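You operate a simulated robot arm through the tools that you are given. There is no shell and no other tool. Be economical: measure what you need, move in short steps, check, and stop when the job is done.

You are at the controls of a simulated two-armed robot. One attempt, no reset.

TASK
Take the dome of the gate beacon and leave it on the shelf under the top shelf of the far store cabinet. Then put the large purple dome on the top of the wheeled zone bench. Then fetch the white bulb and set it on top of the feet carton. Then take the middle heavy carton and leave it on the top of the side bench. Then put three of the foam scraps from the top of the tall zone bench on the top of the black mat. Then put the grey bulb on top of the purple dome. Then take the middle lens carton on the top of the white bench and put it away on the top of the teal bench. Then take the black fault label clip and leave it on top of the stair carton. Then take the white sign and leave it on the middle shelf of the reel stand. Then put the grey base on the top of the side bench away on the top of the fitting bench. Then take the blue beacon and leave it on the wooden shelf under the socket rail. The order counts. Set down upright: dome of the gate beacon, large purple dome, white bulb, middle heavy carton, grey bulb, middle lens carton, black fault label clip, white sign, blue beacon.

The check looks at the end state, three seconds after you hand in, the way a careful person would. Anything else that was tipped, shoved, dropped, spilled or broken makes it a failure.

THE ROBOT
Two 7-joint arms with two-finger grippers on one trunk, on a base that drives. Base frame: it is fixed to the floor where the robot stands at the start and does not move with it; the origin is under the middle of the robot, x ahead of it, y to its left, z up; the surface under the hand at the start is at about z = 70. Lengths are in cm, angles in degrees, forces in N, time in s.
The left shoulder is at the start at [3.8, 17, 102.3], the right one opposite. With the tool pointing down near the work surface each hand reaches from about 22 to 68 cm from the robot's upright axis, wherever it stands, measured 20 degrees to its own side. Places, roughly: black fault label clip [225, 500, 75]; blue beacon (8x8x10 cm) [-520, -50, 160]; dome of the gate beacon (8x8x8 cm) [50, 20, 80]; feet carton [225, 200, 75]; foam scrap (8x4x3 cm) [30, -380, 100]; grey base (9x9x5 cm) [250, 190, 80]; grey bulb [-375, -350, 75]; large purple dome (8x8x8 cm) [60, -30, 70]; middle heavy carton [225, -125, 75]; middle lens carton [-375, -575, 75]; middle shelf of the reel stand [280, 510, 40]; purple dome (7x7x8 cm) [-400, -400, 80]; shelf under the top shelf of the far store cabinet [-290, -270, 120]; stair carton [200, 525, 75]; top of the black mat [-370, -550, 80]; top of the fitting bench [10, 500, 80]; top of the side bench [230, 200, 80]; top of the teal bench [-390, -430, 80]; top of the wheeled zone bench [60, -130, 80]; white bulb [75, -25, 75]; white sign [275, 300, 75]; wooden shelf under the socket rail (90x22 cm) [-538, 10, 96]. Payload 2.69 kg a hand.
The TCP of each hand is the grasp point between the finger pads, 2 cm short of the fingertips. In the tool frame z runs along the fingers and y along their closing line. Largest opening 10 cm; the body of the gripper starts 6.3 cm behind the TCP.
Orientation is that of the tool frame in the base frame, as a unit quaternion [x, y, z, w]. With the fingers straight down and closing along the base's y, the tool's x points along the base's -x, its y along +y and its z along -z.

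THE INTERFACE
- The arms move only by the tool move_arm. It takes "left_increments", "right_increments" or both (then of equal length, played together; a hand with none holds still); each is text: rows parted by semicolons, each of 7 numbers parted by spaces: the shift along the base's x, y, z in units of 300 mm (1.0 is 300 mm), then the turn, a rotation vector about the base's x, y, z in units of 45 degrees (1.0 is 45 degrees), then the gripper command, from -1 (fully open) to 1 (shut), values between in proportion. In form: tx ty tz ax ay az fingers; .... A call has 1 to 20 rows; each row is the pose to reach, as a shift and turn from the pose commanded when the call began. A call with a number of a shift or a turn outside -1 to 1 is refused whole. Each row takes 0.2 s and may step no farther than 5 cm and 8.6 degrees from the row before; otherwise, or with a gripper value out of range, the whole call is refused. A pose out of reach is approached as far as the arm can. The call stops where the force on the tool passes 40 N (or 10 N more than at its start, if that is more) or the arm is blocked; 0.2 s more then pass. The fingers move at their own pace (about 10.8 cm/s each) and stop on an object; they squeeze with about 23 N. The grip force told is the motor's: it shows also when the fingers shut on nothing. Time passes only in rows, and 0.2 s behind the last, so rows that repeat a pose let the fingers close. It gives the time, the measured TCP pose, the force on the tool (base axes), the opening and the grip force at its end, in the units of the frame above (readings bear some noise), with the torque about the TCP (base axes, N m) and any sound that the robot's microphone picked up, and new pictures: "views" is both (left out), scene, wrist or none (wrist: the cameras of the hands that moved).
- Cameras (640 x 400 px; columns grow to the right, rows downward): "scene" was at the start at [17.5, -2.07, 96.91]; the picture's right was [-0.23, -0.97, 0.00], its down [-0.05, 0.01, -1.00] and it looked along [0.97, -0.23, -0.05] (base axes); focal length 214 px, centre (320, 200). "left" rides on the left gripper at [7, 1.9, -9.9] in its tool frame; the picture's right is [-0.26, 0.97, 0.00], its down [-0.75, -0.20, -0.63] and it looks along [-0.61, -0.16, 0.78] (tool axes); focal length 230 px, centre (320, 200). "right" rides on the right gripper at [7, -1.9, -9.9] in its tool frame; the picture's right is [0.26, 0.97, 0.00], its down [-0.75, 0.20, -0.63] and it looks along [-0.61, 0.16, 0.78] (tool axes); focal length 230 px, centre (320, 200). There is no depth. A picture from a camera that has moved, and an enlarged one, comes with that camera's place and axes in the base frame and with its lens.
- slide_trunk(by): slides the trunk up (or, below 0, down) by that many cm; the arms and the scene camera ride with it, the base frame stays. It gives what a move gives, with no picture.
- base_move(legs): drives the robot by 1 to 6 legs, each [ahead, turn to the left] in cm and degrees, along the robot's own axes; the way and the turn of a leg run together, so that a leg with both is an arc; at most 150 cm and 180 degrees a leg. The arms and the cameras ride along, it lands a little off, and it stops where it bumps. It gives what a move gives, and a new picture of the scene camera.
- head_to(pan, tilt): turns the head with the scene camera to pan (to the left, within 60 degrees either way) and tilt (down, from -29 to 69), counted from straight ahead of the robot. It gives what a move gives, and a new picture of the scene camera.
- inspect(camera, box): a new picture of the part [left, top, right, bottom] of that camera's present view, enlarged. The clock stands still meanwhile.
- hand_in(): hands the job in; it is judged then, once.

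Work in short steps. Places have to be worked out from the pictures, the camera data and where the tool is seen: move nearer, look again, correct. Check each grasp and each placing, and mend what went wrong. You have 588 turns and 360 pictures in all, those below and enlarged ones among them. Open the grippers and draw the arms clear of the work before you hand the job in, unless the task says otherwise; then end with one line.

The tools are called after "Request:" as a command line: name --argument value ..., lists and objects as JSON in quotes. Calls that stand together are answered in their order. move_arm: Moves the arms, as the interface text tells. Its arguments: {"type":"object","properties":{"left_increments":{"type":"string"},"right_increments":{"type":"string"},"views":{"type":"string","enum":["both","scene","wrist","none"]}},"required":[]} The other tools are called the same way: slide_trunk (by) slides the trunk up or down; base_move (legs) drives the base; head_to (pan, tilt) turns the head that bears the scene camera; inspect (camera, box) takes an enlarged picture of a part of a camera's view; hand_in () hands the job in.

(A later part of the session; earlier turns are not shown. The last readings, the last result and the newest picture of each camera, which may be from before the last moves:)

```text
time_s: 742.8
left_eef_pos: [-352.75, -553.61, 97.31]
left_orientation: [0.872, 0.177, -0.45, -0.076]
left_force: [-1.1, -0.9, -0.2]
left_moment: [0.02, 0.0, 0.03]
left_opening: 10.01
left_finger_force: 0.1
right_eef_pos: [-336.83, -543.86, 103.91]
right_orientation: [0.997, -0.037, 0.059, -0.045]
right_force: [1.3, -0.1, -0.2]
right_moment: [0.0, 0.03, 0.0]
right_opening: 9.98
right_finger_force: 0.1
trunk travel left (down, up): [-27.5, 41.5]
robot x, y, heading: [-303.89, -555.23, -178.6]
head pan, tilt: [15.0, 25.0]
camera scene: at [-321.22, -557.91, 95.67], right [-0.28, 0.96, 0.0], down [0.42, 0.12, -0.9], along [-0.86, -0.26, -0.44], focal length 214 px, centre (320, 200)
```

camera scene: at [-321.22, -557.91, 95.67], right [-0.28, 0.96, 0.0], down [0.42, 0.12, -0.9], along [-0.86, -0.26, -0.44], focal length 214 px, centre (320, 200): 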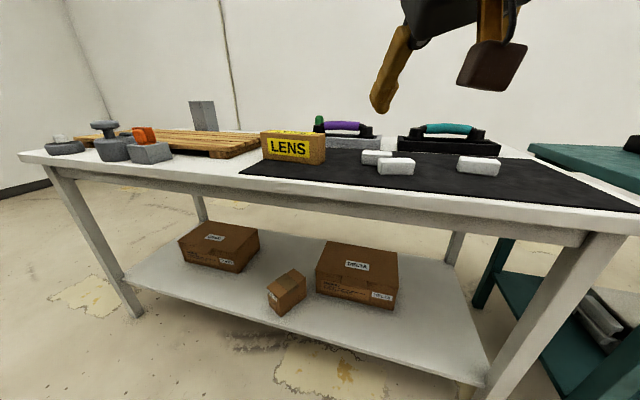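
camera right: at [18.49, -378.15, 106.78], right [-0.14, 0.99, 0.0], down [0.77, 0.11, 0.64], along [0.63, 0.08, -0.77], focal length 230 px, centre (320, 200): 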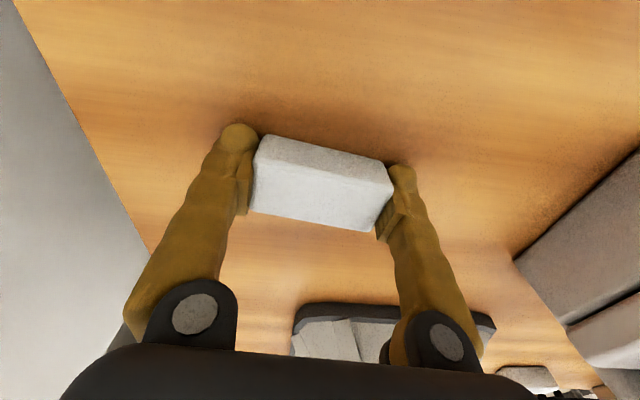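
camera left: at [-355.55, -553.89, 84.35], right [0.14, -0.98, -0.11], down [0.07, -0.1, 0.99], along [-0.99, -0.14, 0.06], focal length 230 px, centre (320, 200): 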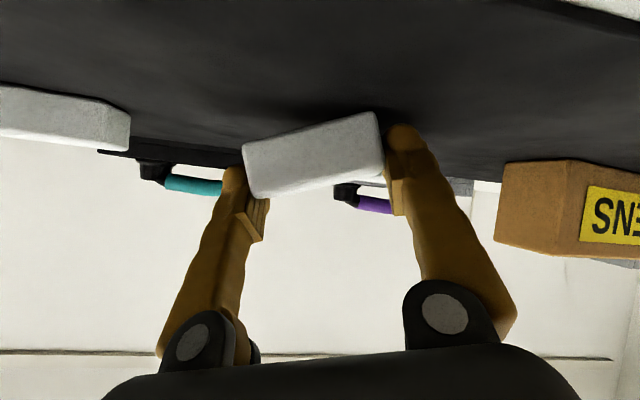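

All three scraps are on the mat. Level the left hand and go north to look at the teal bench's far end for the grey bulb and purple dome.

Request:
move_arm --left_increments "0 -0.02 0.05 0 -0.17 0 -1;0 -0.05 0.1 0 -0.34 0 -1;0 -0.1 0.15 0 -0.51 0 -1;0 -0.15 0.2 0 -0.68 0 -1;0 -0.2 0.25 0 -0.85 0 -1;0 -0.25 0.25 0 -1.0 0 -1" --right_increments "-0.06 0 0.02 0 0.03 0 -1;-0.12 0 0.04 0 0.06 0 -1;-0.2 0 0.06 0 0.1 0 -1;-0.28 0 0.08 0 0.12 0 -1;-0.33 0 0.1 0 0.15 0 -1;-0.33 0 0.1 0 0.15 0 -1" --views "none"

Request:
head_to --pan 0 --tilt 25

Request:
base_move --legs '[[-12, 0], [0, -91], [150, 0], [0, 91]]'

```text
time_s: 744.2
left_eef_pos: [-353.03, -561.38, 104.7]
left_orientation: [0.978, 0.194, -0.079, -0.003]
left_force: [0.2, 0.6, -0.2]
left_moment: [-0.02, 0.01, -0.02]
left_opening: 10.0
left_finger_force: 0.0
right_eef_pos: [-346.69, -543.96, 108.33]
right_orientation: [0.998, -0.041, -0.027, -0.041]
right_force: [0.6, 0.2, -0.4]
right_moment: [0.04, -0.02, -0.04]
right_opening: 10.03
right_finger_force: 0.1
trunk travel left (down, up): [-27.5, 41.5]
robot x, y, heading: [-303.86, -554.79, -178.5]
head pan, tilt: [15.0, 25.0]
```

```text
time_s: 745.0
left_eef_pos: [-353.08, -561.27, 104.83]
left_orientation: [0.977, 0.195, -0.081, -0.002]
left_force: [0.1, -0.2, 0.1]
left_moment: [-0.01, 0.0, -0.02]
left_opening: 9.97
left_finger_force: 0.1
right_eef_pos: [-346.93, -543.89, 108.43]
right_orientation: [0.998, -0.041, -0.027, -0.042]
right_force: [-1.1, 0.0, -0.1]
right_moment: [0.0, 0.02, -0.03]
right_opening: 10.03
right_finger_force: 0.1
trunk travel left (down, up): [-27.5, 41.5]
robot x, y, heading: [-303.89, -555.36, -178.3]
head pan, tilt: [0.0, 25.0]
camera scene: at [-321.72, -555.59, 95.63], right [-0.03, 1.0, 0.0], down [0.44, 0.01, -0.9], along [-0.9, -0.02, -0.44], focal length 214 px, centre (320, 200)
```

scene: 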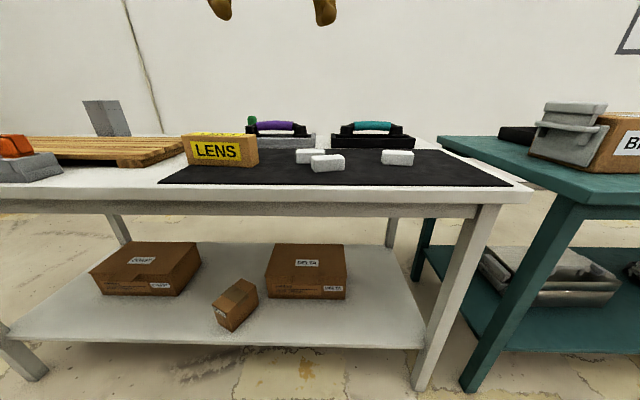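

```text
time_s: 761.2
left_eef_pos: [-348.48, -411.92, 104.71]
left_orientation: [0.971, 0.225, -0.081, 0.002]
left_force: [-0.5, 0.5, 0.2]
left_moment: [0.03, 0.0, -0.03]
left_opening: 9.99
left_finger_force: 0.2
right_eef_pos: [-343.32, -394.19, 108.39]
right_orientation: [0.999, -0.009, -0.029, -0.041]
right_force: [0.7, 1.2, 0.3]
right_moment: [0.01, 0.02, 0.0]
right_opening: 9.99
right_finger_force: 0.1
trunk travel left (down, up): [-27.5, 41.5]
robot x, y, heading: [-299.7, -401.58, -175.1]
head pan, tilt: [0.0, 25.0]
camera scene: at [-317.58, -403.36, 95.64], right [-0.09, 1.0, 0.0], down [0.44, 0.04, -0.9], along [-0.9, -0.08, -0.44], focal length 214 px, centre (320, 200)
```

scene: 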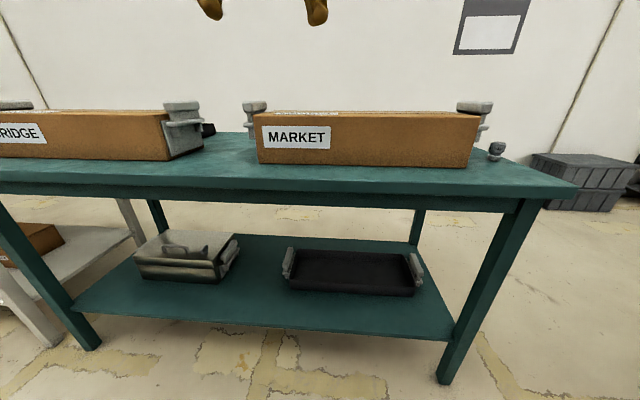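

The grey bulb is at the far right behind the MARKET carton. Raise the trunk to look behind the cartons for the purple dome.

Request:
slide_trunk --by 30

Request:
head_to --pan -5 --tilt 38

```text
time_s: 764.2
left_eef_pos: [-346.85, -411.9, 135.4]
left_orientation: [0.97, 0.225, -0.089, 0.0]
left_force: [-0.1, -0.4, 0.4]
left_moment: [-0.03, 0.0, 0.04]
left_opening: 9.98
left_finger_force: 0.2
right_eef_pos: [-341.69, -394.04, 139.01]
right_orientation: [0.998, -0.01, -0.036, -0.04]
right_force: [-0.5, -0.2, -0.1]
right_moment: [0.05, -0.02, 0.07]
right_opening: 10.01
right_finger_force: 0.1
trunk travel left (down, up): [-57.5, 11.5]
robot x, y, heading: [-300.28, -402.15, -174.7]
head pan, tilt: [0.0, 25.0]
```

```text
time_s: 765.0
left_eef_pos: [-346.76, -411.96, 135.48]
left_orientation: [0.97, 0.224, -0.088, 0.0]
left_force: [-0.1, 0.0, -0.2]
left_moment: [-0.02, 0.01, 0.01]
left_opening: 10.0
left_finger_force: 0.0
right_eef_pos: [-341.76, -393.94, 139.05]
right_orientation: [0.998, -0.011, -0.037, -0.041]
right_force: [0.2, 0.1, 0.7]
right_moment: [0.02, 0.02, 0.02]
right_opening: 9.98
right_finger_force: 0.0
trunk travel left (down, up): [-57.5, 11.5]
robot x, y, heading: [-299.92, -401.77, -174.9]
head pan, tilt: [-5.0, 38.0]
camera scene: at [-317.53, -402.6, 123.61], right [0.0, 1.0, 0.0], down [0.63, 0.0, -0.78], along [-0.78, 0.0, -0.63], focal length 214 px, centre (320, 200)
```

scene: 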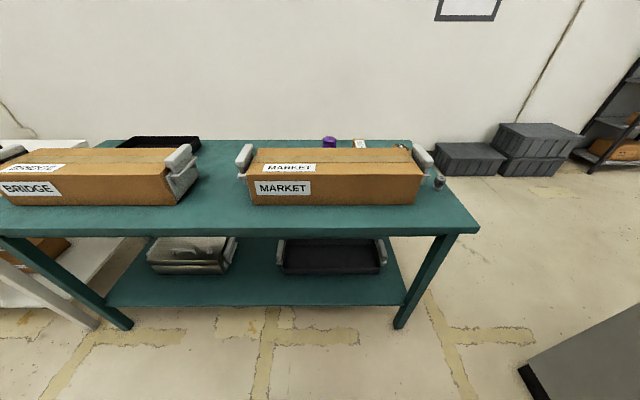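

Purple dome is behind the MARKET carton at about [-403.5,-399], top z≈88; grey bulb at [-379,-361]. Move in front of the bulb and lower the trunk.

Request:
slide_trunk --by -26

Request:
base_move --legs '[[0, -65], [30, 0], [0, 60], [10, 0]]'

```text
time_s: 767.7
left_eef_pos: [-346.79, -411.81, 109.46]
left_orientation: [0.971, 0.224, -0.089, -0.001]
left_force: [0.4, -0.6, -0.6]
left_moment: [0.02, -0.01, 0.01]
left_opening: 9.98
left_finger_force: 0.0
right_eef_pos: [-341.64, -394.03, 113.02]
right_orientation: [0.998, -0.01, -0.037, -0.039]
right_force: [-0.2, 0.2, 0.4]
right_moment: [0.02, -0.04, 0.0]
right_opening: 10.02
right_finger_force: 0.0
trunk travel left (down, up): [-31.5, 37.5]
robot x, y, heading: [-299.78, -401.97, -174.9]
head pan, tilt: [-5.0, 38.0]
```

```text
time_s: 776.0
left_eef_pos: [-372.86, -380.67, 109.41]
left_orientation: [0.981, 0.173, -0.088, -0.006]
left_force: [0.4, 0.0, -1.0]
left_moment: [0.04, 0.03, -0.01]
left_opening: 10.0
left_finger_force: 0.0
right_eef_pos: [-365.81, -363.51, 113.05]
right_orientation: [0.996, -0.063, -0.035, -0.043]
right_force: [0.0, -0.4, 0.4]
right_moment: [0.07, 0.0, -0.03]
right_opening: 10.0
right_finger_force: 0.0
trunk travel left (down, up): [-31.5, 37.5]
robot x, y, heading: [-324.74, -374.85, 178.7]
head pan, tilt: [-5.0, 38.0]
camera scene: at [-342.32, -374.07, 97.6], right [0.11, 0.99, 0.0], down [0.63, -0.07, -0.78], along [-0.77, 0.09, -0.63], focal length 214 px, centre (320, 200)
```

scene: 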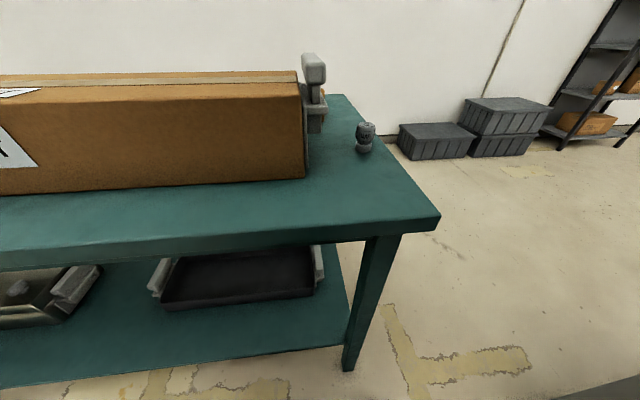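

Bulb base at [-375.4,-362.5], bench z≈80.8. I'll grasp it with the right hand tilted 40° forward (same tilt will be needed to reach the dome). Back off 10 cm and move to the pre-grasp.

Request:
base_move --legs '[[-10, 0]]'

Request:
move_arm --right_increments "-0.05 0 -0.05 -0.02 0.13 0 -1;-0.1 0.01 -0.12 -0.04 0.27 0 -1;-0.17 0.02 -0.2 -0.07 0.41 0 -1;-0.24 0.03 -0.28 -0.1 0.55 0 -1;-0.31 0.033 -0.38 -0.115 0.69 0 -1;-0.38 0.033 -0.48 -0.115 0.81 0 -0.6;-0.4 0.033 -0.58 -0.115 0.81 0 -0.3;-0.4 0.033 -0.66 -0.115 0.81 0 -0.3;-0.4 0.033 -0.66 -0.115 0.81 0 -0.3" --views "wrist"

```text
time_s: 777.2
left_eef_pos: [-361.21, -380.8, 110.13]
left_orientation: [0.98, 0.173, -0.096, -0.006]
left_force: [0.6, 0.4, 0.9]
left_moment: [-0.02, 0.05, 0.02]
left_opening: 10.02
left_finger_force: 0.0
right_eef_pos: [-354.3, -363.64, 112.97]
right_orientation: [0.997, -0.062, -0.034, -0.042]
right_force: [-0.8, -0.4, -0.1]
right_moment: [-0.01, 0.03, 0.03]
right_opening: 9.98
right_finger_force: 0.0
trunk travel left (down, up): [-31.5, 37.5]
robot x, y, heading: [-315.24, -375.45, 178.8]
head pan, tilt: [-5.0, 38.0]
camera scene: at [-332.4, -374.15, 97.62], right [0.11, 0.99, 0.0], down [0.63, -0.07, -0.78], along [-0.77, 0.08, -0.63], focal length 214 px, centre (320, 200)
```

scene: 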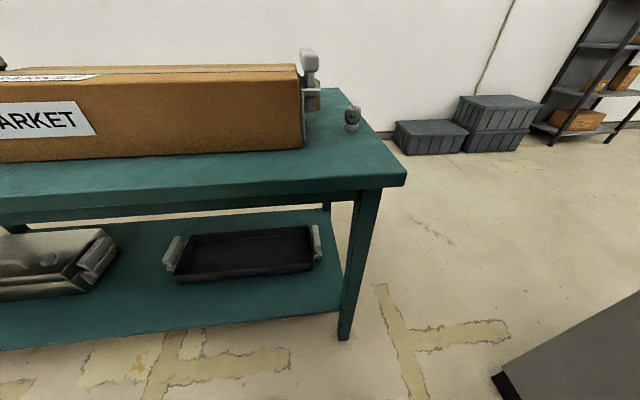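

```text
time_s: 779.2
left_eef_pos: [-359.57, -380.76, 110.95]
left_orientation: [0.979, 0.173, -0.105, -0.008]
left_force: [0.6, 0.2, -0.1]
left_moment: [0.02, -0.02, -0.01]
left_opening: 10.01
left_finger_force: 0.0
right_eef_pos: [-364.62, -362.56, 94.4]
right_orientation: [0.932, -0.079, -0.351, 0.028]
right_force: [0.0, -0.1, -0.3]
right_moment: [0.02, -0.01, -0.01]
right_opening: 6.49
right_finger_force: 0.2
trunk travel left (down, up): [-31.5, 37.5]
robot x, y, heading: [-314.95, -375.41, 178.8]
head pan, tilt: [-5.0, 38.0]
camera right: at [-352.7, -361.69, 97.03], right [0.07, -1.0, -0.06], down [-0.17, -0.07, 0.98], along [-0.98, -0.06, -0.17], focal length 230 px, centre (320, 200)
```

right: 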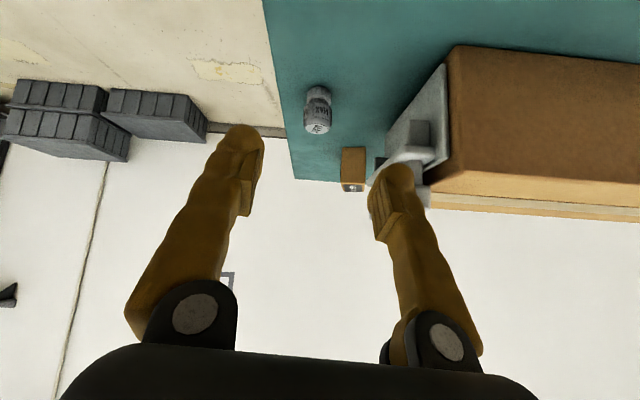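

Bulb dead ahead. Advance to it and close.

Request:
move_arm --right_increments "-0.08 0.002 -0.08 0 0 0 -0.3;-0.16 0.005 -0.16 0 0 0 -0.3;-0.24 0.007 -0.24 0 0 0 -0.3;-0.32 0.008 -0.31 0 0 0 -0.3;-0.367 0.01 -0.345 0 0 0 -0.3;-0.367 0.01 -0.345 0 0 0 -0.3;-0.367 0.01 -0.345 0 0 0 0.3;-0.367 0.01 -0.345 0 0 0 1;-0.367 0.01 -0.345 0 0 0 1" --views "wrist"

```text
time_s: 781.2
left_eef_pos: [-359.51, -380.78, 110.92]
left_orientation: [0.979, 0.173, -0.105, -0.008]
left_force: [0.3, 0.5, 0.6]
left_moment: [-0.02, -0.01, -0.02]
left_opening: 10.0
left_finger_force: 0.0
right_eef_pos: [-376.01, -360.79, 83.88]
right_orientation: [0.932, -0.095, -0.349, 0.028]
right_force: [-3.0, -1.3, 12.6]
right_moment: [0.02, 0.21, 0.06]
right_opening: 3.02
right_finger_force: 22.7
trunk travel left (down, up): [-31.5, 37.5]
robot x, y, heading: [-315.48, -374.96, 178.6]
head pan, tilt: [-5.0, 38.0]
camera right: at [-364.05, -360.34, 86.61], right [0.04, -1.0, -0.05], down [-0.17, -0.06, 0.98], along [-0.98, -0.03, -0.17], focal length 230 px, centre (320, 200)
```

right: 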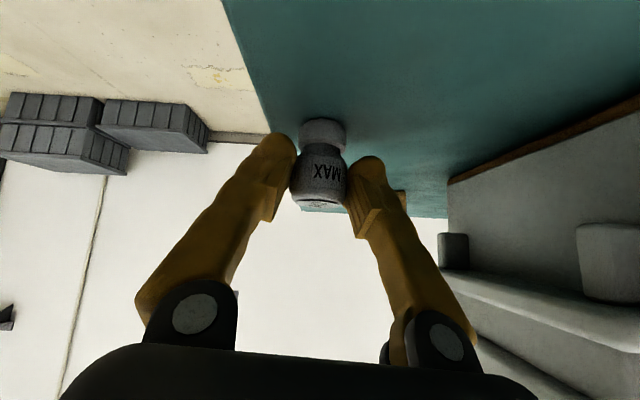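

Gripped. Lift and pull back; then move in front of the purple dome.

Request:
move_arm --right_increments "0 0 0.08 0 0 0 1;0.03 0 0.2 0 0 0 1;0.08 0 0.34 0 0 0 1;0.14 0 0.48 0 0 0 1;0.2 0 0.6 0 0 0 1;0.25 0 0.7 0 0 0 1;0.25 0 0.75 0 0 0 1" --left_increments "0 0.05 0 0 -0.03 0 -1;-0.05 0.08 0 0 -0.06 0 -1;-0.1 0.08 0 0 -0.1 0 -1;-0.12 0.08 0 0 -0.13 0 -1;-0.12 0.08 0 0 -0.13 0 -1;-0.12 0.08 0 0 -0.13 0 -1;-0.12 0.08 0 0 -0.13 0 -1" --views "none"

Request:
base_move --legs '[[-12, 0], [0, 70], [36, 0], [0, -70]]'

```text
time_s: 782.8
left_eef_pos: [-363.22, -378.5, 110.91]
left_orientation: [0.983, 0.174, -0.055, 0.002]
left_force: [0.4, 0.9, 0.8]
left_moment: [0.01, 0.01, -0.04]
left_opening: 9.98
left_finger_force: 0.0
right_eef_pos: [-368.08, -362.5, 106.04]
right_orientation: [0.934, -0.074, -0.348, 0.024]
right_force: [-0.1, 0.2, 0.1]
right_moment: [0.01, 0.04, -0.01]
right_opening: 2.94
right_finger_force: 23.7
trunk travel left (down, up): [-31.5, 37.5]
robot x, y, heading: [-315.17, -375.4, 178.7]
head pan, tilt: [-5.0, 38.0]
```

```text
time_s: 792.2
left_eef_pos: [-363.89, -412.81, 111.01]
left_orientation: [0.983, 0.174, -0.055, 0.002]
left_force: [0.0, 0.0, 0.4]
left_moment: [0.01, -0.02, -0.01]
left_opening: 10.0
left_finger_force: 0.1
right_eef_pos: [-368.9, -396.79, 105.98]
right_orientation: [0.934, -0.073, -0.349, 0.025]
right_force: [-0.4, 0.8, -0.2]
right_moment: [-0.02, 0.01, 0.01]
right_opening: 2.91
right_finger_force: 23.1
trunk travel left (down, up): [-31.5, 37.5]
robot x, y, heading: [-315.97, -410.11, 179.0]
head pan, tilt: [-5.0, 38.0]
camera scene: at [-333.21, -409.44, 97.62], right [0.1, 0.99, 0.0], down [0.63, -0.06, -0.78], along [-0.77, 0.08, -0.63], focal length 214 px, centre (320, 200)
```

scene: 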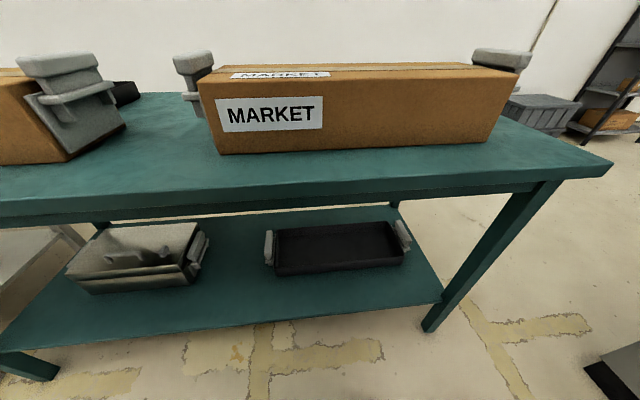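

Move 15 cm forward and look through the right wrist camera over the carton.

Request:
base_move --legs '[[15, 0]]'

Request:
inspect --camera "right" --box '[0, 0, 640, 400]'

```text
time_s: 793.6
left_eef_pos: [-377.88, -412.76, 111.42]
left_orientation: [0.983, 0.176, -0.06, 0.001]
left_force: [0.1, -0.2, -0.2]
left_moment: [0.01, 0.07, 0.01]
left_opening: 10.0
left_finger_force: 0.0
right_eef_pos: [-383.0, -396.77, 106.35]
right_orientation: [0.933, -0.071, -0.353, 0.026]
right_force: [0.6, 0.9, 0.3]
right_moment: [0.0, 0.02, 0.05]
right_opening: 2.91
right_finger_force: 23.0
trunk travel left (down, up): [-31.5, 37.5]
robot x, y, heading: [-330.99, -410.2, 178.9]
head pan, tilt: [-5.0, 38.0]
camera scene: at [-347.56, -409.26, 97.72], right [0.1, 0.99, 0.0], down [0.62, -0.06, -0.78], along [-0.78, 0.08, -0.62], focal length 214 px, centre (320, 200)
```

scene: 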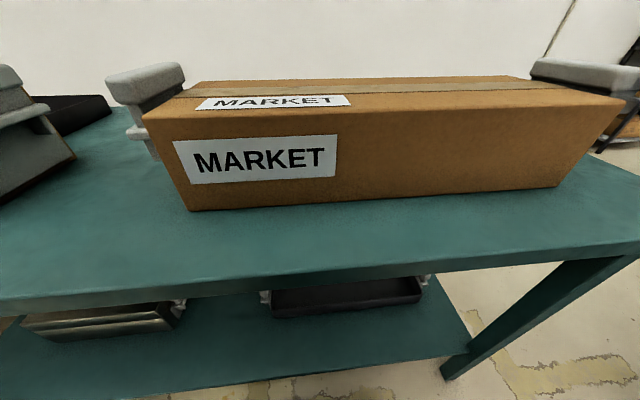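

```text
1.00 times, centred on (320, 200) of right (not enlarged: the box is as wide or as high as the picture)
camera zoom: at [-370.98, -395.84, 109.06], right [0.08, -0.99, -0.07], down [-0.16, -0.09, 0.98], along [-0.98, -0.07, -0.17], focal length 230 px, centre (320, 200)
```

zoom: 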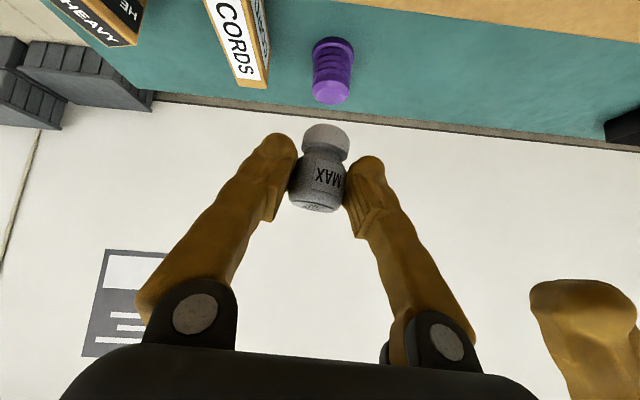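

Purple dome: centre [-400.2,-398.2], top z≈88.5. Move the bulb above it.

Request:
move_arm --right_increments "-0.1 -0.01 0 0 0 0 1;-0.2 -0.02 -0.03 0 0 0 1;-0.3 -0.03 -0.08 0 0 0 1;-0.4 -0.04 -0.14 0 0 0 1;-0.5 -0.05 -0.22 0 0 0 1;-0.573 -0.05 -0.31 0 0 0 1;-0.573 -0.05 -0.31 0 0 0 1" --views "wrist"

```text
time_s: 795.2
left_eef_pos: [-376.8, -412.74, 111.93]
left_orientation: [0.982, 0.177, -0.065, 0.0]
left_force: [1.6, 0.6, 0.1]
left_moment: [-0.02, 0.02, 0.02]
left_opening: 9.99
left_finger_force: 0.0
right_eef_pos: [-399.12, -397.87, 97.61]
right_orientation: [0.93, -0.072, -0.358, 0.025]
right_force: [0.7, 0.4, -0.3]
right_moment: [-0.04, 0.0, -0.02]
right_opening: 2.92
right_finger_force: 23.1
trunk travel left (down, up): [-31.5, 37.5]
robot x, y, heading: [-330.68, -410.14, 179.3]
head pan, tilt: [-5.0, 38.0]
camera right: at [-387.11, -397.05, 100.12], right [0.08, -0.99, -0.08], down [-0.15, -0.09, 0.98], along [-0.99, -0.06, -0.16], focal length 230 px, centre (320, 200)
```

right: 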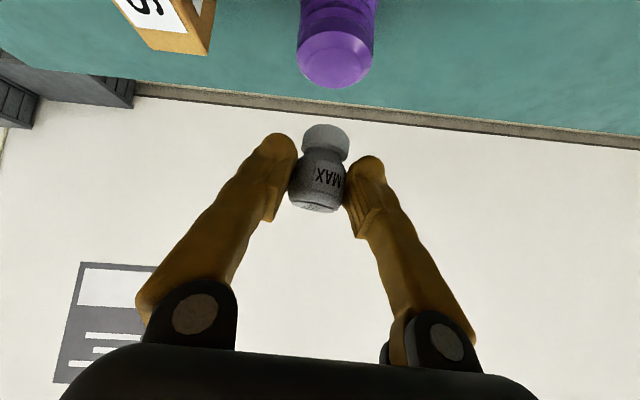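

Aligned to within 1.5 cm. Correct and lower to near contact.

Request:
move_arm --right_increments "-0.03 -0.008 -0.03 0 0 0 1;-0.052 -0.01 -0.08 0 0 0 1;-0.052 -0.01 -0.13 0 0 0 1;-0.052 -0.01 -0.165 0 0 0 1;-0.052 -0.01 -0.165 0 0 0 1" --views "wrist"

```text
time_s: 796.4
left_eef_pos: [-376.8, -412.66, 111.87]
left_orientation: [0.982, 0.176, -0.064, 0.0]
left_force: [-0.2, -0.2, 0.4]
left_moment: [-0.02, 0.0, -0.01]
left_opening: 9.99
left_finger_force: 0.0
right_eef_pos: [-400.73, -398.51, 92.61]
right_orientation: [0.931, -0.07, -0.358, 0.025]
right_force: [0.1, -0.1, 0.2]
right_moment: [0.0, -0.02, 0.06]
right_opening: 2.92
right_finger_force: 23.1
trunk travel left (down, up): [-31.5, 37.5]
robot x, y, heading: [-331.38, -410.31, 179.1]
head pan, tilt: [-5.0, 38.0]
camera right: at [-388.81, -397.63, 95.08], right [0.08, -0.99, -0.08], down [-0.15, -0.09, 0.98], along [-0.98, -0.07, -0.16], focal length 230 px, centre (320, 200)
```

right: 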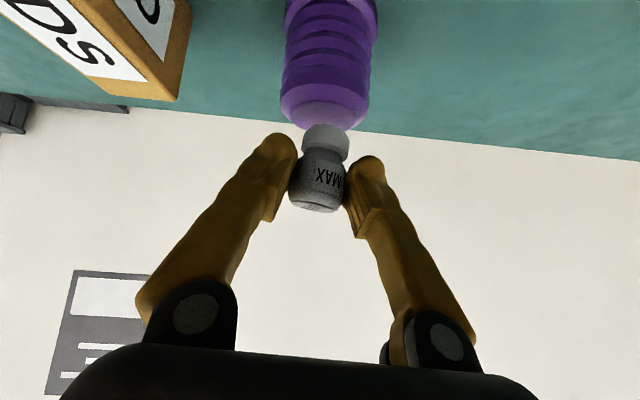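

Just above the dome top. Lower in 3 mm steps.

Request:
move_arm --right_increments "0 0 -0.01 0 0 0 1;0 0 -0.02 0 0 0 1;0 0 -0.03 0 0 0 1;0 0 -0.03 0 0 0 1" --views "none"

```text
time_s: 797.4
left_eef_pos: [-376.82, -412.73, 111.85]
left_orientation: [0.982, 0.175, -0.063, 0.0]
left_force: [0.2, -0.4, -0.4]
left_moment: [0.03, -0.02, 0.0]
left_opening: 10.01
left_finger_force: 0.1
right_eef_pos: [-400.79, -398.62, 91.64]
right_orientation: [0.931, -0.072, -0.357, 0.024]
right_force: [0.2, 0.4, -0.4]
right_moment: [0.02, 0.0, 0.01]
right_opening: 2.89
right_finger_force: 23.1
trunk travel left (down, up): [-31.5, 37.5]
robot x, y, heading: [-330.82, -410.38, 179.4]
head pan, tilt: [-5.0, 38.0]
```

Request:
move_arm --right_increments "0 0 -0.01 0 0 0 1;0 0 -0.02 0 0 0 1;0 0 -0.02 0 0 0 1" --views "wrist"

```text
time_s: 798.2
left_eef_pos: [-376.83, -412.75, 111.78]
left_orientation: [0.982, 0.176, -0.065, 0.001]
left_force: [-0.7, 0.3, 1.3]
left_moment: [-0.06, 0.01, 0.03]
left_opening: 9.99
left_finger_force: 0.1
right_eef_pos: [-400.78, -398.69, 91.25]
right_orientation: [0.931, -0.07, -0.358, 0.025]
right_force: [0.0, 0.2, 5.6]
right_moment: [0.07, 0.06, 0.01]
right_opening: 2.89
right_finger_force: 23.0
trunk travel left (down, up): [-31.5, 37.5]
robot x, y, heading: [-330.56, -410.1, 179.3]
head pan, tilt: [-5.0, 38.0]
camera right: at [-388.81, -397.69, 93.69], right [0.08, -0.99, -0.08], down [-0.15, -0.09, 0.98], along [-0.99, -0.07, -0.16], focal length 230 px, centre (320, 200)
```

right: 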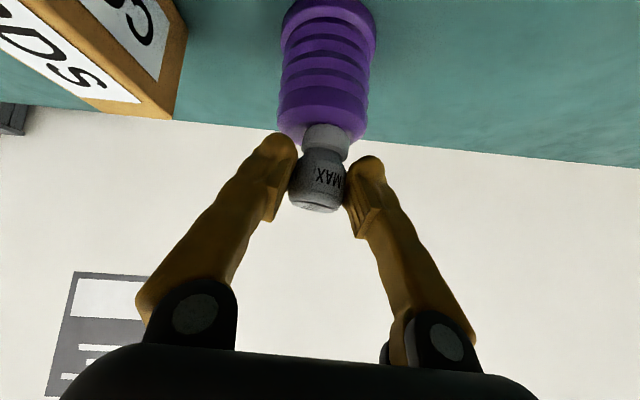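

Contact 5.6 N, centred. Open slowly and retreat along the tool axis.

Request:
move_arm --right_increments "0 0 0 0 0 0 0.35;0 0 0 0 0 0 0.25;0 0 0 0 0 0 0.1;0 0 0 0 0 0 -0.2;0.04 0 0.05 0 0 0 -0.3;0.1 0 0.12 0 0 0 -0.3;0.17 0 0.21 0 0 0 -0.3;0.25 0 0.31 0 0 0 -0.3;0.35 0 0.42 0 0 0 -0.3;0.45 0 0.5 0 0 0 -0.3" --views "wrist"

```text
time_s: 800.4
left_eef_pos: [-376.72, -412.82, 111.92]
left_orientation: [0.982, 0.176, -0.064, -0.001]
left_force: [0.5, 0.5, 0.5]
left_moment: [-0.02, 0.02, 0.01]
left_opening: 10.04
left_finger_force: 0.0
right_eef_pos: [-387.2, -398.73, 106.29]
right_orientation: [0.931, -0.071, -0.357, 0.025]
right_force: [0.4, -0.3, -0.1]
right_moment: [0.02, 0.01, 0.0]
right_opening: 6.5
right_finger_force: 0.1
trunk travel left (down, up): [-31.5, 37.5]
robot x, y, heading: [-330.78, -410.2, 179.6]
head pan, tilt: [-5.0, 38.0]
camera right: at [-375.28, -397.75, 108.78], right [0.08, -0.99, -0.08], down [-0.15, -0.09, 0.98], along [-0.98, -0.07, -0.16], focal length 230 px, centre (320, 200)
```

right: 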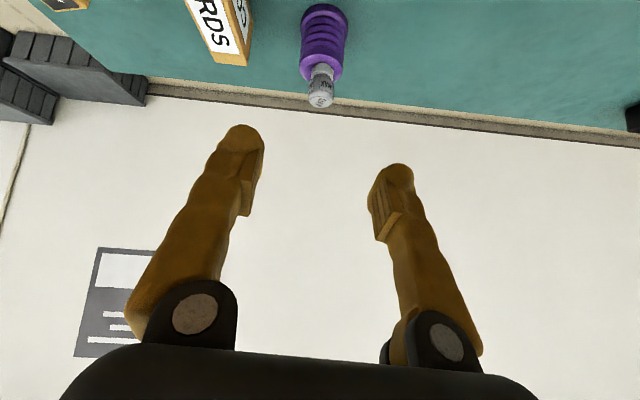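

Bulb stands on the purple dome. Now the LENS carton: level the right hand, back away, drive south and approach it diagonally (heading 225°) for the left hand.

Request:
move_arm --right_increments "0.05 0 0.05 0 -0.16 0 -1;0.1 0 0.1 0.03 -0.32 0 -1;0.15 0 0.12 0.06 -0.48 0 -1;0.15 0.03 0.12 0.08 -0.64 0 -1;0.15 0.05 0.12 0.08 -0.8 0 -1;0.15 0.05 0.12 0.08 -0.86 0 -1" --views "none"

Request:
base_move --legs '[[-18, 0], [0, 90], [118, 0], [0, -44]]'

```text
time_s: 801.8
left_eef_pos: [-376.94, -412.72, 111.92]
left_orientation: [0.982, 0.177, -0.064, 0.0]
left_force: [0.0, 0.9, 0.7]
left_moment: [-0.01, 0.03, 0.0]
left_opening: 10.01
left_finger_force: 0.0
right_eef_pos: [-382.78, -397.17, 109.83]
right_orientation: [0.997, -0.065, -0.03, -0.029]
right_force: [0.2, 0.0, -0.4]
right_moment: [0.01, -0.01, 0.02]
right_opening: 10.01
right_finger_force: 0.0
trunk travel left (down, up): [-31.5, 37.5]
robot x, y, heading: [-331.16, -410.35, 179.2]
head pan, tilt: [-5.0, 38.0]
```

```text
time_s: 808.4
left_eef_pos: [-309.3, -461.38, 112.9]
left_orientation: [0.561, 0.824, -0.053, 0.054]
left_force: [0.6, -0.1, -0.5]
left_moment: [0.02, 0.0, 0.0]
left_opening: 10.0
left_finger_force: 0.1
right_eef_pos: [-324.82, -468.0, 111.04]
right_orientation: [0.744, 0.666, -0.049, 0.01]
right_force: [0.2, -0.4, -1.8]
right_moment: [0.01, 0.0, 0.04]
right_opening: 9.98
right_finger_force: 0.0
trunk travel left (down, up): [-31.5, 37.5]
robot x, y, heading: [-313.4, -418.15, -86.8]
head pan, tilt: [-5.0, 38.0]
stopped in leg 3: the robot was blocked; the commanded pose is now the measured one
camera scene: at [-313.38, -435.86, 97.54], right [-1.0, 0.04, 0.0], down [0.02, 0.63, -0.77], along [-0.03, -0.77, -0.63], focal length 214 px, centre (320, 200)
```

scene: 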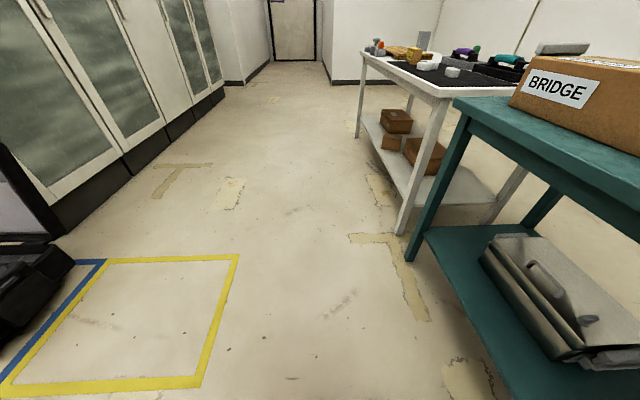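

Continue south, then turn to face the carton.

Request:
base_move --legs '[[112, -3], [0, -45]]'

```text
time_s: 816.3
left_eef_pos: [-339.39, -562.13, 113.12]
left_orientation: [0.847, 0.526, -0.074, 0.026]
left_force: [-0.3, -0.7, 0.1]
left_moment: [0.0, 0.02, 0.02]
left_opening: 9.97
left_finger_force: 0.0
right_eef_pos: [-354.45, -555.01, 111.37]
right_orientation: [0.95, 0.307, -0.053, -0.009]
right_force: [0.2, -0.1, 0.5]
right_moment: [0.04, 0.01, 0.0]
right_opening: 10.03
right_finger_force: 0.0
trunk travel left (down, up): [-31.5, 37.5]
robot x, y, heading: [-310.41, -530.31, -135.0]
head pan, tilt: [-5.0, 38.0]
camera scene: at [-322.97, -542.32, 97.61], right [-0.64, 0.77, 0.0], down [0.48, 0.41, -0.78], along [-0.6, -0.5, -0.63], focal length 214 px, centre (320, 200)
```

scene: 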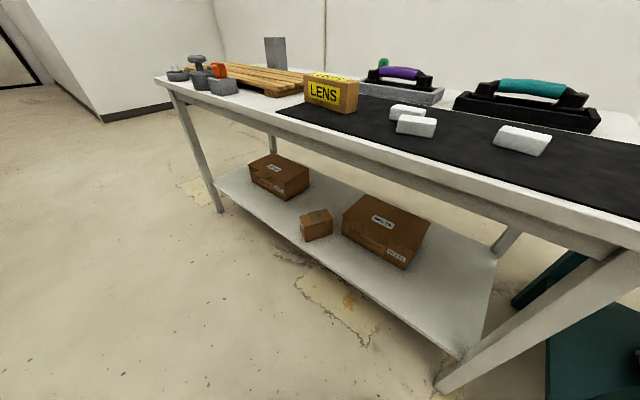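

LENS carton: centre ≈[-371.4,-579.5], z 81–87. Move 22 cm closer and turn so it lies slightly left.

Request:
base_move --legs '[[0, -6], [21, 0], [0, -5]]'

Request:
move_arm --left_increments "0 0 0 0.03 -0.02 0.13 -1;0 0 0 0.06 -0.05 0.26 -1;0 0 0 0.1 -0.08 0.4 -1;0 0 0 0.13 -0.1 0.54 -1;0 0 0 0.155 -0.125 0.68 -1;0 0 0 0.155 -0.125 0.82 -1;0 0 0 0.155 -0.125 0.82 -1" --right_increments "0.03 0.06 0 0 0 0 -1;0.06 0.12 0 0 0 0 -1;0.1 0.2 0 0 0 0 -1;0.12 0.28 0 0 0 0 -1;0.12 0.33 0 0 0 0 -1;0.12 0.33 0 0 0 0 -1;0.12 0.33 0 0 0 0 -1" --views "none"

```text
time_s: 819.0
left_eef_pos: [-359.89, -568.56, 113.8]
left_orientation: [0.893, 0.443, -0.083, 0.022]
left_force: [0.7, -0.2, -0.7]
left_moment: [0.01, -0.01, -0.02]
left_opening: 9.99
left_finger_force: 0.1
right_eef_pos: [-373.3, -558.72, 111.98]
right_orientation: [0.975, 0.215, -0.059, -0.011]
right_force: [0.0, -0.8, -0.5]
right_moment: [0.05, 0.02, -0.01]
right_opening: 10.03
right_finger_force: 0.0
trunk travel left (down, up): [-31.5, 37.5]
robot x, y, heading: [-326.44, -543.91, -145.8]
head pan, tilt: [-5.0, 38.0]
camera scene: at [-341.41, -553.11, 97.6], right [-0.49, 0.87, 0.0], down [0.55, 0.31, -0.78], along [-0.68, -0.38, -0.63], focal length 214 px, centre (320, 200)
```

scene: 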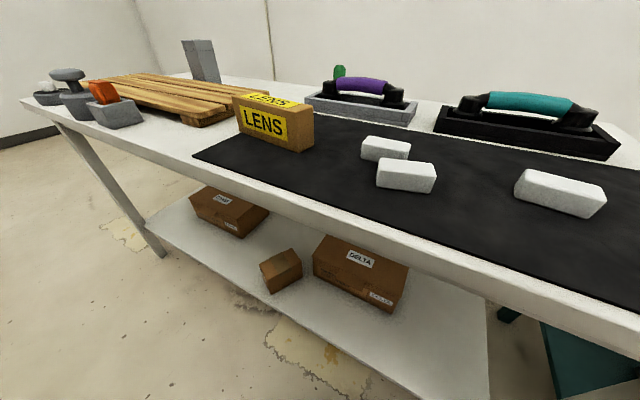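

```text
time_s: 820.6
left_eef_pos: [-358.41, -567.36, 114.55]
left_orientation: [0.709, 0.705, -0.009, 0.02]
left_force: [-0.4, 0.1, 0.6]
left_moment: [0.0, 0.02, -0.01]
left_opening: 9.98
left_finger_force: 0.0
right_eef_pos: [-368.08, -547.76, 112.19]
right_orientation: [0.975, 0.215, -0.057, -0.011]
right_force: [-0.3, -0.8, 0.3]
right_moment: [-0.01, 0.03, -0.01]
right_opening: 9.99
right_finger_force: 0.1
trunk travel left (down, up): [-31.5, 37.5]
robot x, y, heading: [-326.52, -543.78, -145.7]
head pan, tilt: [-5.0, 38.0]
```

Left gripper now closes along x. Move over the carton and descend partway.

Request:
move_arm --left_increments "-0.09 -0.08 -0.03 0 0 0 -1;-0.18 -0.16 -0.08 0 0 0 -1;-0.27 -0.25 -0.14 0 0 0 -1;-0.36 -0.33 -0.22 0 0 0 -1;-0.427 -0.403 -0.32 0 0 0 -1;-0.427 -0.403 -0.43 0 0 0 -1;-0.427 -0.403 -0.54 0 0 0 -1;-0.427 -0.403 -0.65 0 0 0 -1;-0.427 -0.403 -0.65 0 0 0 -1" --views "wrist"

```text
time_s: 822.6
left_eef_pos: [-370.94, -581.44, 95.39]
left_orientation: [0.694, 0.72, -0.006, 0.004]
left_force: [-0.4, 0.1, -0.3]
left_moment: [0.02, 0.0, -0.02]
left_opening: 9.98
left_finger_force: 0.1
right_eef_pos: [-368.2, -547.76, 112.25]
right_orientation: [0.975, 0.216, -0.057, -0.011]
right_force: [-0.7, -0.9, 0.0]
right_moment: [0.02, 0.04, 0.02]
right_opening: 10.02
right_finger_force: 0.1
trunk travel left (down, up): [-31.5, 37.5]
robot x, y, heading: [-326.57, -543.73, -145.9]
head pan, tilt: [-5.0, 38.0]
camera left: at [-369.28, -574.08, 105.26], right [0.97, -0.22, 0.0], down [-0.17, -0.75, 0.64], along [-0.14, -0.63, -0.77], focal length 230 px, centre (320, 200)
```

left: 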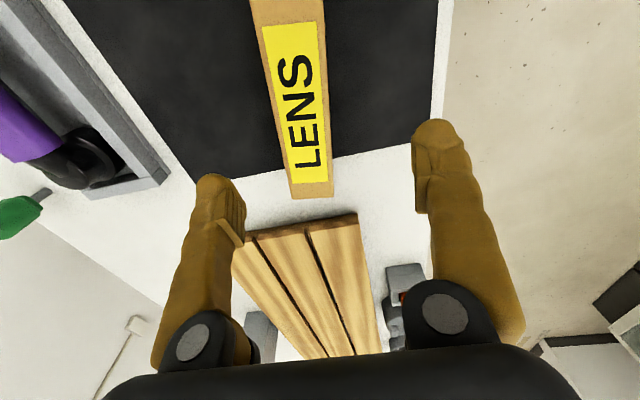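

Centre [-372,-579.5]; small yaw correction, then descend and close.

Request:
move_arm --left_increments "-0.02 0.03 -0.05 0 0 -0.1 -1;-0.037 0.06 -0.12 0 0 -0.2 -1;-0.037 0.063 -0.2 0 0 -0.2 -1;-0.037 0.063 -0.28 0 0 -0.2 -1;-0.037 0.063 -0.35 0 0 -0.2 -1;-0.037 0.063 -0.38 0 0 -0.2 -1;-0.037 0.063 -0.38 0 0 -0.2 -1;-0.037 0.063 -0.38 0 0 -0.2 0.1;-0.037 0.063 -0.38 0 0 -0.2 1;-0.037 0.063 -0.38 0 0 -0.2 1" --views "wrist"

```text
time_s: 824.8
left_eef_pos: [-371.96, -579.53, 84.05]
left_orientation: [0.748, 0.663, -0.011, 0.01]
left_force: [-5.9, 2.2, 16.3]
left_moment: [0.45, 0.09, -0.16]
left_opening: 4.31
left_finger_force: 22.8
right_eef_pos: [-368.17, -547.62, 112.24]
right_orientation: [0.975, 0.216, -0.058, -0.011]
right_force: [-0.5, -0.5, -0.2]
right_moment: [0.03, -0.03, 0.0]
right_opening: 10.01
right_finger_force: 0.1
trunk travel left (down, up): [-31.5, 37.5]
robot x, y, heading: [-326.31, -544.18, -145.9]
head pan, tilt: [-5.0, 38.0]
camera left: at [-369.28, -572.52, 93.75], right [0.93, -0.37, 0.01], down [-0.29, -0.7, 0.65], along [-0.24, -0.61, -0.76], focal length 230 px, centre (320, 200)
```

left: 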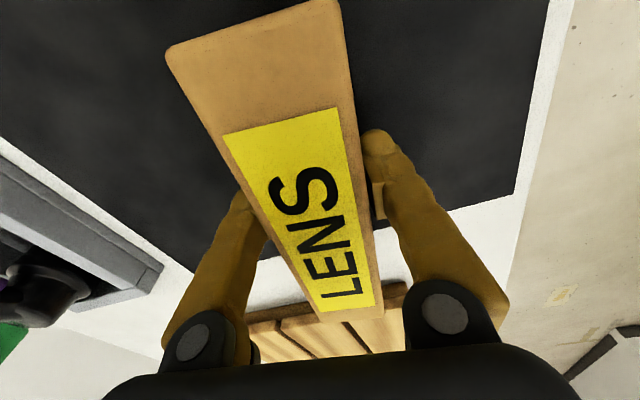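

Gripped. Lift with the trunk.

Request:
slide_trunk --by 18

Request:
base_move --legs '[[-22, 0]]'

```text
time_s: 826.1
left_eef_pos: [-369.88, -579.64, 97.12]
left_orientation: [0.74, 0.673, -0.007, 0.007]
left_force: [0.7, 0.4, -1.1]
left_moment: [-0.06, 0.04, 0.0]
left_opening: 4.31
left_finger_force: 23.2
right_eef_pos: [-366.54, -546.83, 123.84]
right_orientation: [0.975, 0.217, -0.033, -0.022]
right_force: [0.4, -0.1, 0.4]
right_moment: [0.0, 0.05, 0.0]
right_opening: 9.99
right_finger_force: 0.0
trunk travel left (down, up): [-44.6, 24.4]
robot x, y, heading: [-326.64, -544.06, -145.7]
head pan, tilt: [-5.0, 38.0]
stopped: the arm was blocked; the commanded pose is now the measured one
```

```text
time_s: 827.8
left_eef_pos: [-352.61, -567.18, 97.65]
left_orientation: [0.742, 0.67, -0.012, 0.005]
left_force: [1.0, -0.3, -1.3]
left_moment: [-0.03, 0.03, 0.0]
left_opening: 4.3
left_finger_force: 23.3
right_eef_pos: [-348.68, -534.36, 123.69]
right_orientation: [0.976, 0.215, -0.034, -0.021]
right_force: [-0.3, 0.9, 0.1]
right_moment: [-0.02, 0.07, -0.01]
right_opening: 9.99
right_finger_force: 0.0
trunk travel left (down, up): [-44.6, 24.4]
robot x, y, heading: [-308.27, -531.83, -146.1]
head pan, tilt: [-5.0, 38.0]
camera scene: at [-323.46, -540.84, 110.74], right [-0.48, 0.88, 0.0], down [0.55, 0.3, -0.78], along [-0.68, -0.37, -0.63], focal length 214 px, centre (320, 200)
```

scene: 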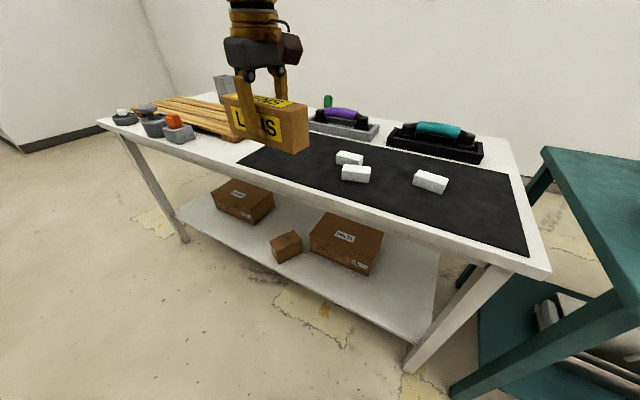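

Carton held; scraps undisturbed. Rotate the gripper back to its natural yaw and tuck, then drive north to the teal bench's far end.

Request:
move_arm --left_increments "0.04 0.03 0.04 0 0 -0.17 1;0.08 0.06 0.1 0 0 -0.34 1;0.13 0.09 0.16 0 0 -0.51 1;0.18 0.12 0.22 0 0 -0.68 1;0.22 0.15 0.28 0 0 -0.85 1;0.22 0.15 0.32 0 0 -1.0 1" --right_increments "-0.08 -0.06 0 0 0 0 -1;-0.16 -0.11 0 0 0 0 -1;-0.2 -0.14 0 0 0 0 -1;-0.2 -0.14 0 0 0 0 -1;-0.2 -0.14 0 0 0 0 -1;-0.2 -0.14 0 0 0 0 -1" --views "none"

Request:
base_move --legs '[[0, -120], [155, 0]]'

```text
time_s: 829.2
left_eef_pos: [-344.83, -561.87, 108.21]
left_orientation: [0.943, 0.334, -0.018, -0.004]
left_force: [0.6, 0.7, -1.1]
left_moment: [0.03, -0.03, 0.02]
left_opening: 4.32
left_finger_force: 22.9
right_eef_pos: [-353.25, -537.8, 124.21]
right_orientation: [0.976, 0.214, -0.04, -0.02]
right_force: [0.3, 0.5, -0.2]
right_moment: [0.01, 0.0, -0.03]
right_opening: 9.99
right_finger_force: 0.1
trunk travel left (down, up): [-44.6, 24.4]
robot x, y, heading: [-308.44, -531.6, -146.4]
head pan, tilt: [-5.0, 38.0]
```

```text
refused: 155 is not a number from -150 to 150
```

Turn north and drive, then face the teal bench's north end diagonally.

Request:
base_move --legs '[[0, -120], [135, 0], [0, 60]]'

```text
time_s: 843.7
left_eef_pos: [-365.4, -381.65, 108.15]
left_orientation: [0.984, -0.175, -0.014, -0.014]
left_force: [0.4, -0.7, -2.0]
left_moment: [-0.02, -0.05, 0.0]
left_opening: 4.3
left_finger_force: 23.0
right_eef_pos: [-348.8, -362.24, 124.16]
right_orientation: [0.954, -0.297, -0.027, -0.036]
right_force: [0.2, -0.9, 0.3]
right_moment: [0.0, -0.02, 0.05]
right_opening: 10.0
right_finger_force: 0.1
trunk travel left (down, up): [-44.6, 24.4]
robot x, y, heading: [-320.55, -397.14, 154.4]
head pan, tilt: [-5.0, 38.0]
camera scene: at [-336.3, -388.82, 110.72], right [0.51, 0.86, 0.0], down [0.54, -0.32, -0.78], along [-0.67, 0.4, -0.63], focal length 214 px, centre (320, 200)
```

scene: 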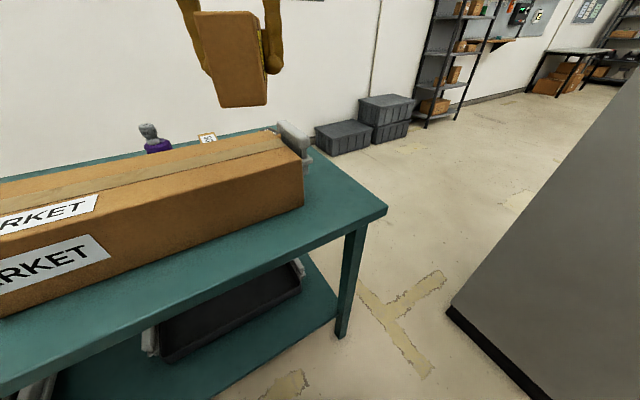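

Free strip at the bench's north end: target [-371,-361.8]. Turn 14° right, move 6 cm in, and rotate the carton so it lies along x.

Request:
base_move --legs '[[0, -14], [6, 0]]'

Request:
move_arm --left_increments "0 0.03 -0.02 0 0 0.13 1;0 0.06 -0.05 0 0 0.26 1;0 0.09 -0.08 0 0 0.4 1;0 0.12 -0.1 0 0 0.53 1;0 0.12 -0.12 0 0 0.66 1;0 0.12 -0.12 0 0 0.76 1;0 0.12 -0.12 0 0 0.76 1" --views "both"

```text
time_s: 845.5
left_eef_pos: [-363.79, -368.64, 108.79]
left_orientation: [0.956, -0.292, -0.02, -0.017]
left_force: [0.7, 0.0, -0.7]
left_moment: [-0.01, 0.03, 0.02]
left_opening: 4.29
left_finger_force: 22.8
right_eef_pos: [-342.83, -353.78, 124.88]
right_orientation: [0.91, -0.41, -0.031, -0.043]
right_force: [0.3, -0.4, 0.5]
right_moment: [0.02, 0.07, 0.0]
right_opening: 10.03
right_finger_force: 0.1
trunk travel left (down, up): [-44.6, 24.4]
robot x, y, heading: [-325.9, -393.46, 140.7]
head pan, tilt: [-5.0, 38.0]
camera scene: at [-338.44, -381.73, 110.77], right [0.7, 0.72, 0.0], down [0.45, -0.44, -0.78], along [-0.56, 0.55, -0.63], focal length 214 px, centre (320, 200)
```

scene: 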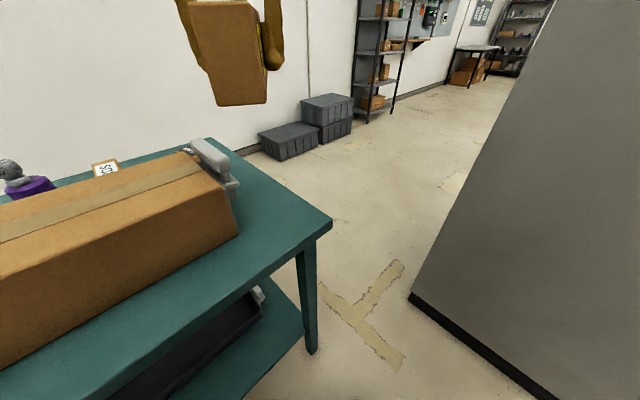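

```text
time_s: 847.1
left_eef_pos: [-363.53, -365.62, 107.36]
left_orientation: [0.999, 0.01, -0.029, -0.028]
left_force: [0.4, -0.4, -2.0]
left_moment: [-0.02, -0.01, 0.0]
left_opening: 4.3
left_finger_force: 23.1
right_eef_pos: [-341.82, -354.63, 123.33]
right_orientation: [0.912, -0.409, -0.005, -0.036]
right_force: [0.3, -0.3, -0.5]
right_moment: [-0.02, 0.01, -0.01]
right_opening: 9.98
right_finger_force: 0.2
trunk travel left (down, up): [-44.6, 24.4]
robot x, y, heading: [-325.37, -393.44, 140.8]
head pan, tilt: [-5.0, 38.0]
camera scene: at [-338.66, -381.52, 110.72], right [0.7, 0.72, 0.0], down [0.45, -0.44, -0.78], along [-0.56, 0.54, -0.63], focal length 214 px, centre (320, 200)
camera left: at [-355.95, -367.82, 116.67], right [-0.24, -0.97, -0.04], down [-0.72, 0.15, 0.68], along [-0.66, 0.19, -0.73], focal length 230 px, centre (320, 200)
```

scene: 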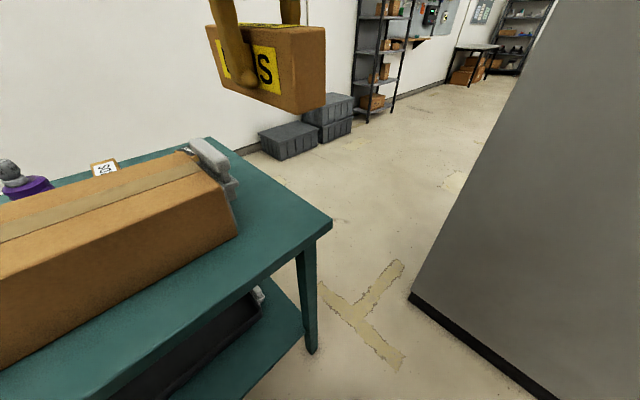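
left: 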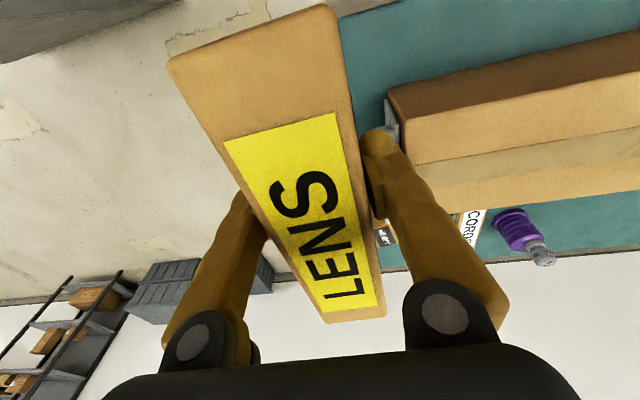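

Edge y≈-359, clamp y≈-367.8. Target centre [-369.5,-364.3]. Level and lower to z≈87.

Request:
move_arm --left_increments "-0.06 0.01 -0.06 -0.03 -0.03 0 1;-0.13 0.03 -0.15 -0.07 -0.075 0 1;-0.2 0.043 -0.25 -0.07 -0.075 0 1;-0.2 0.043 -0.36 -0.07 -0.075 0 1;-0.2 0.043 -0.47 -0.07 -0.075 0 1;-0.2 0.043 -0.58 -0.07 -0.075 0 1;-0.2 0.043 -0.67 -0.07 -0.075 0 1;-0.2 0.043 -0.67 -0.07 -0.075 0 1" --views "scene"

```text
time_s: 848.9
left_eef_pos: [-369.99, -364.79, 85.98]
left_orientation: [1.0, 0.016, 0.002, 0.012]
left_force: [-0.7, 0.7, -1.8]
left_moment: [0.02, -0.03, -0.01]
left_opening: 4.3
left_finger_force: 23.4
right_eef_pos: [-341.79, -354.65, 123.25]
right_orientation: [0.912, -0.409, -0.006, -0.036]
right_force: [-0.2, -0.2, 0.0]
right_moment: [-0.02, 0.0, 0.03]
right_opening: 9.99
right_finger_force: 0.1
trunk travel left (down, up): [-44.6, 24.4]
robot x, y, heading: [-325.32, -393.43, 140.7]
head pan, tilt: [-5.0, 38.0]
camera scene: at [-338.66, -381.53, 110.72], right [0.7, 0.72, 0.0], down [0.45, -0.44, -0.78], along [-0.56, 0.54, -0.63], focal length 214 px, centre (320, 200)
```

scene: 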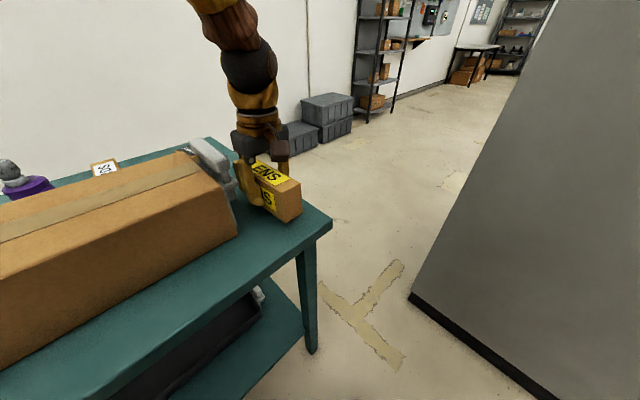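

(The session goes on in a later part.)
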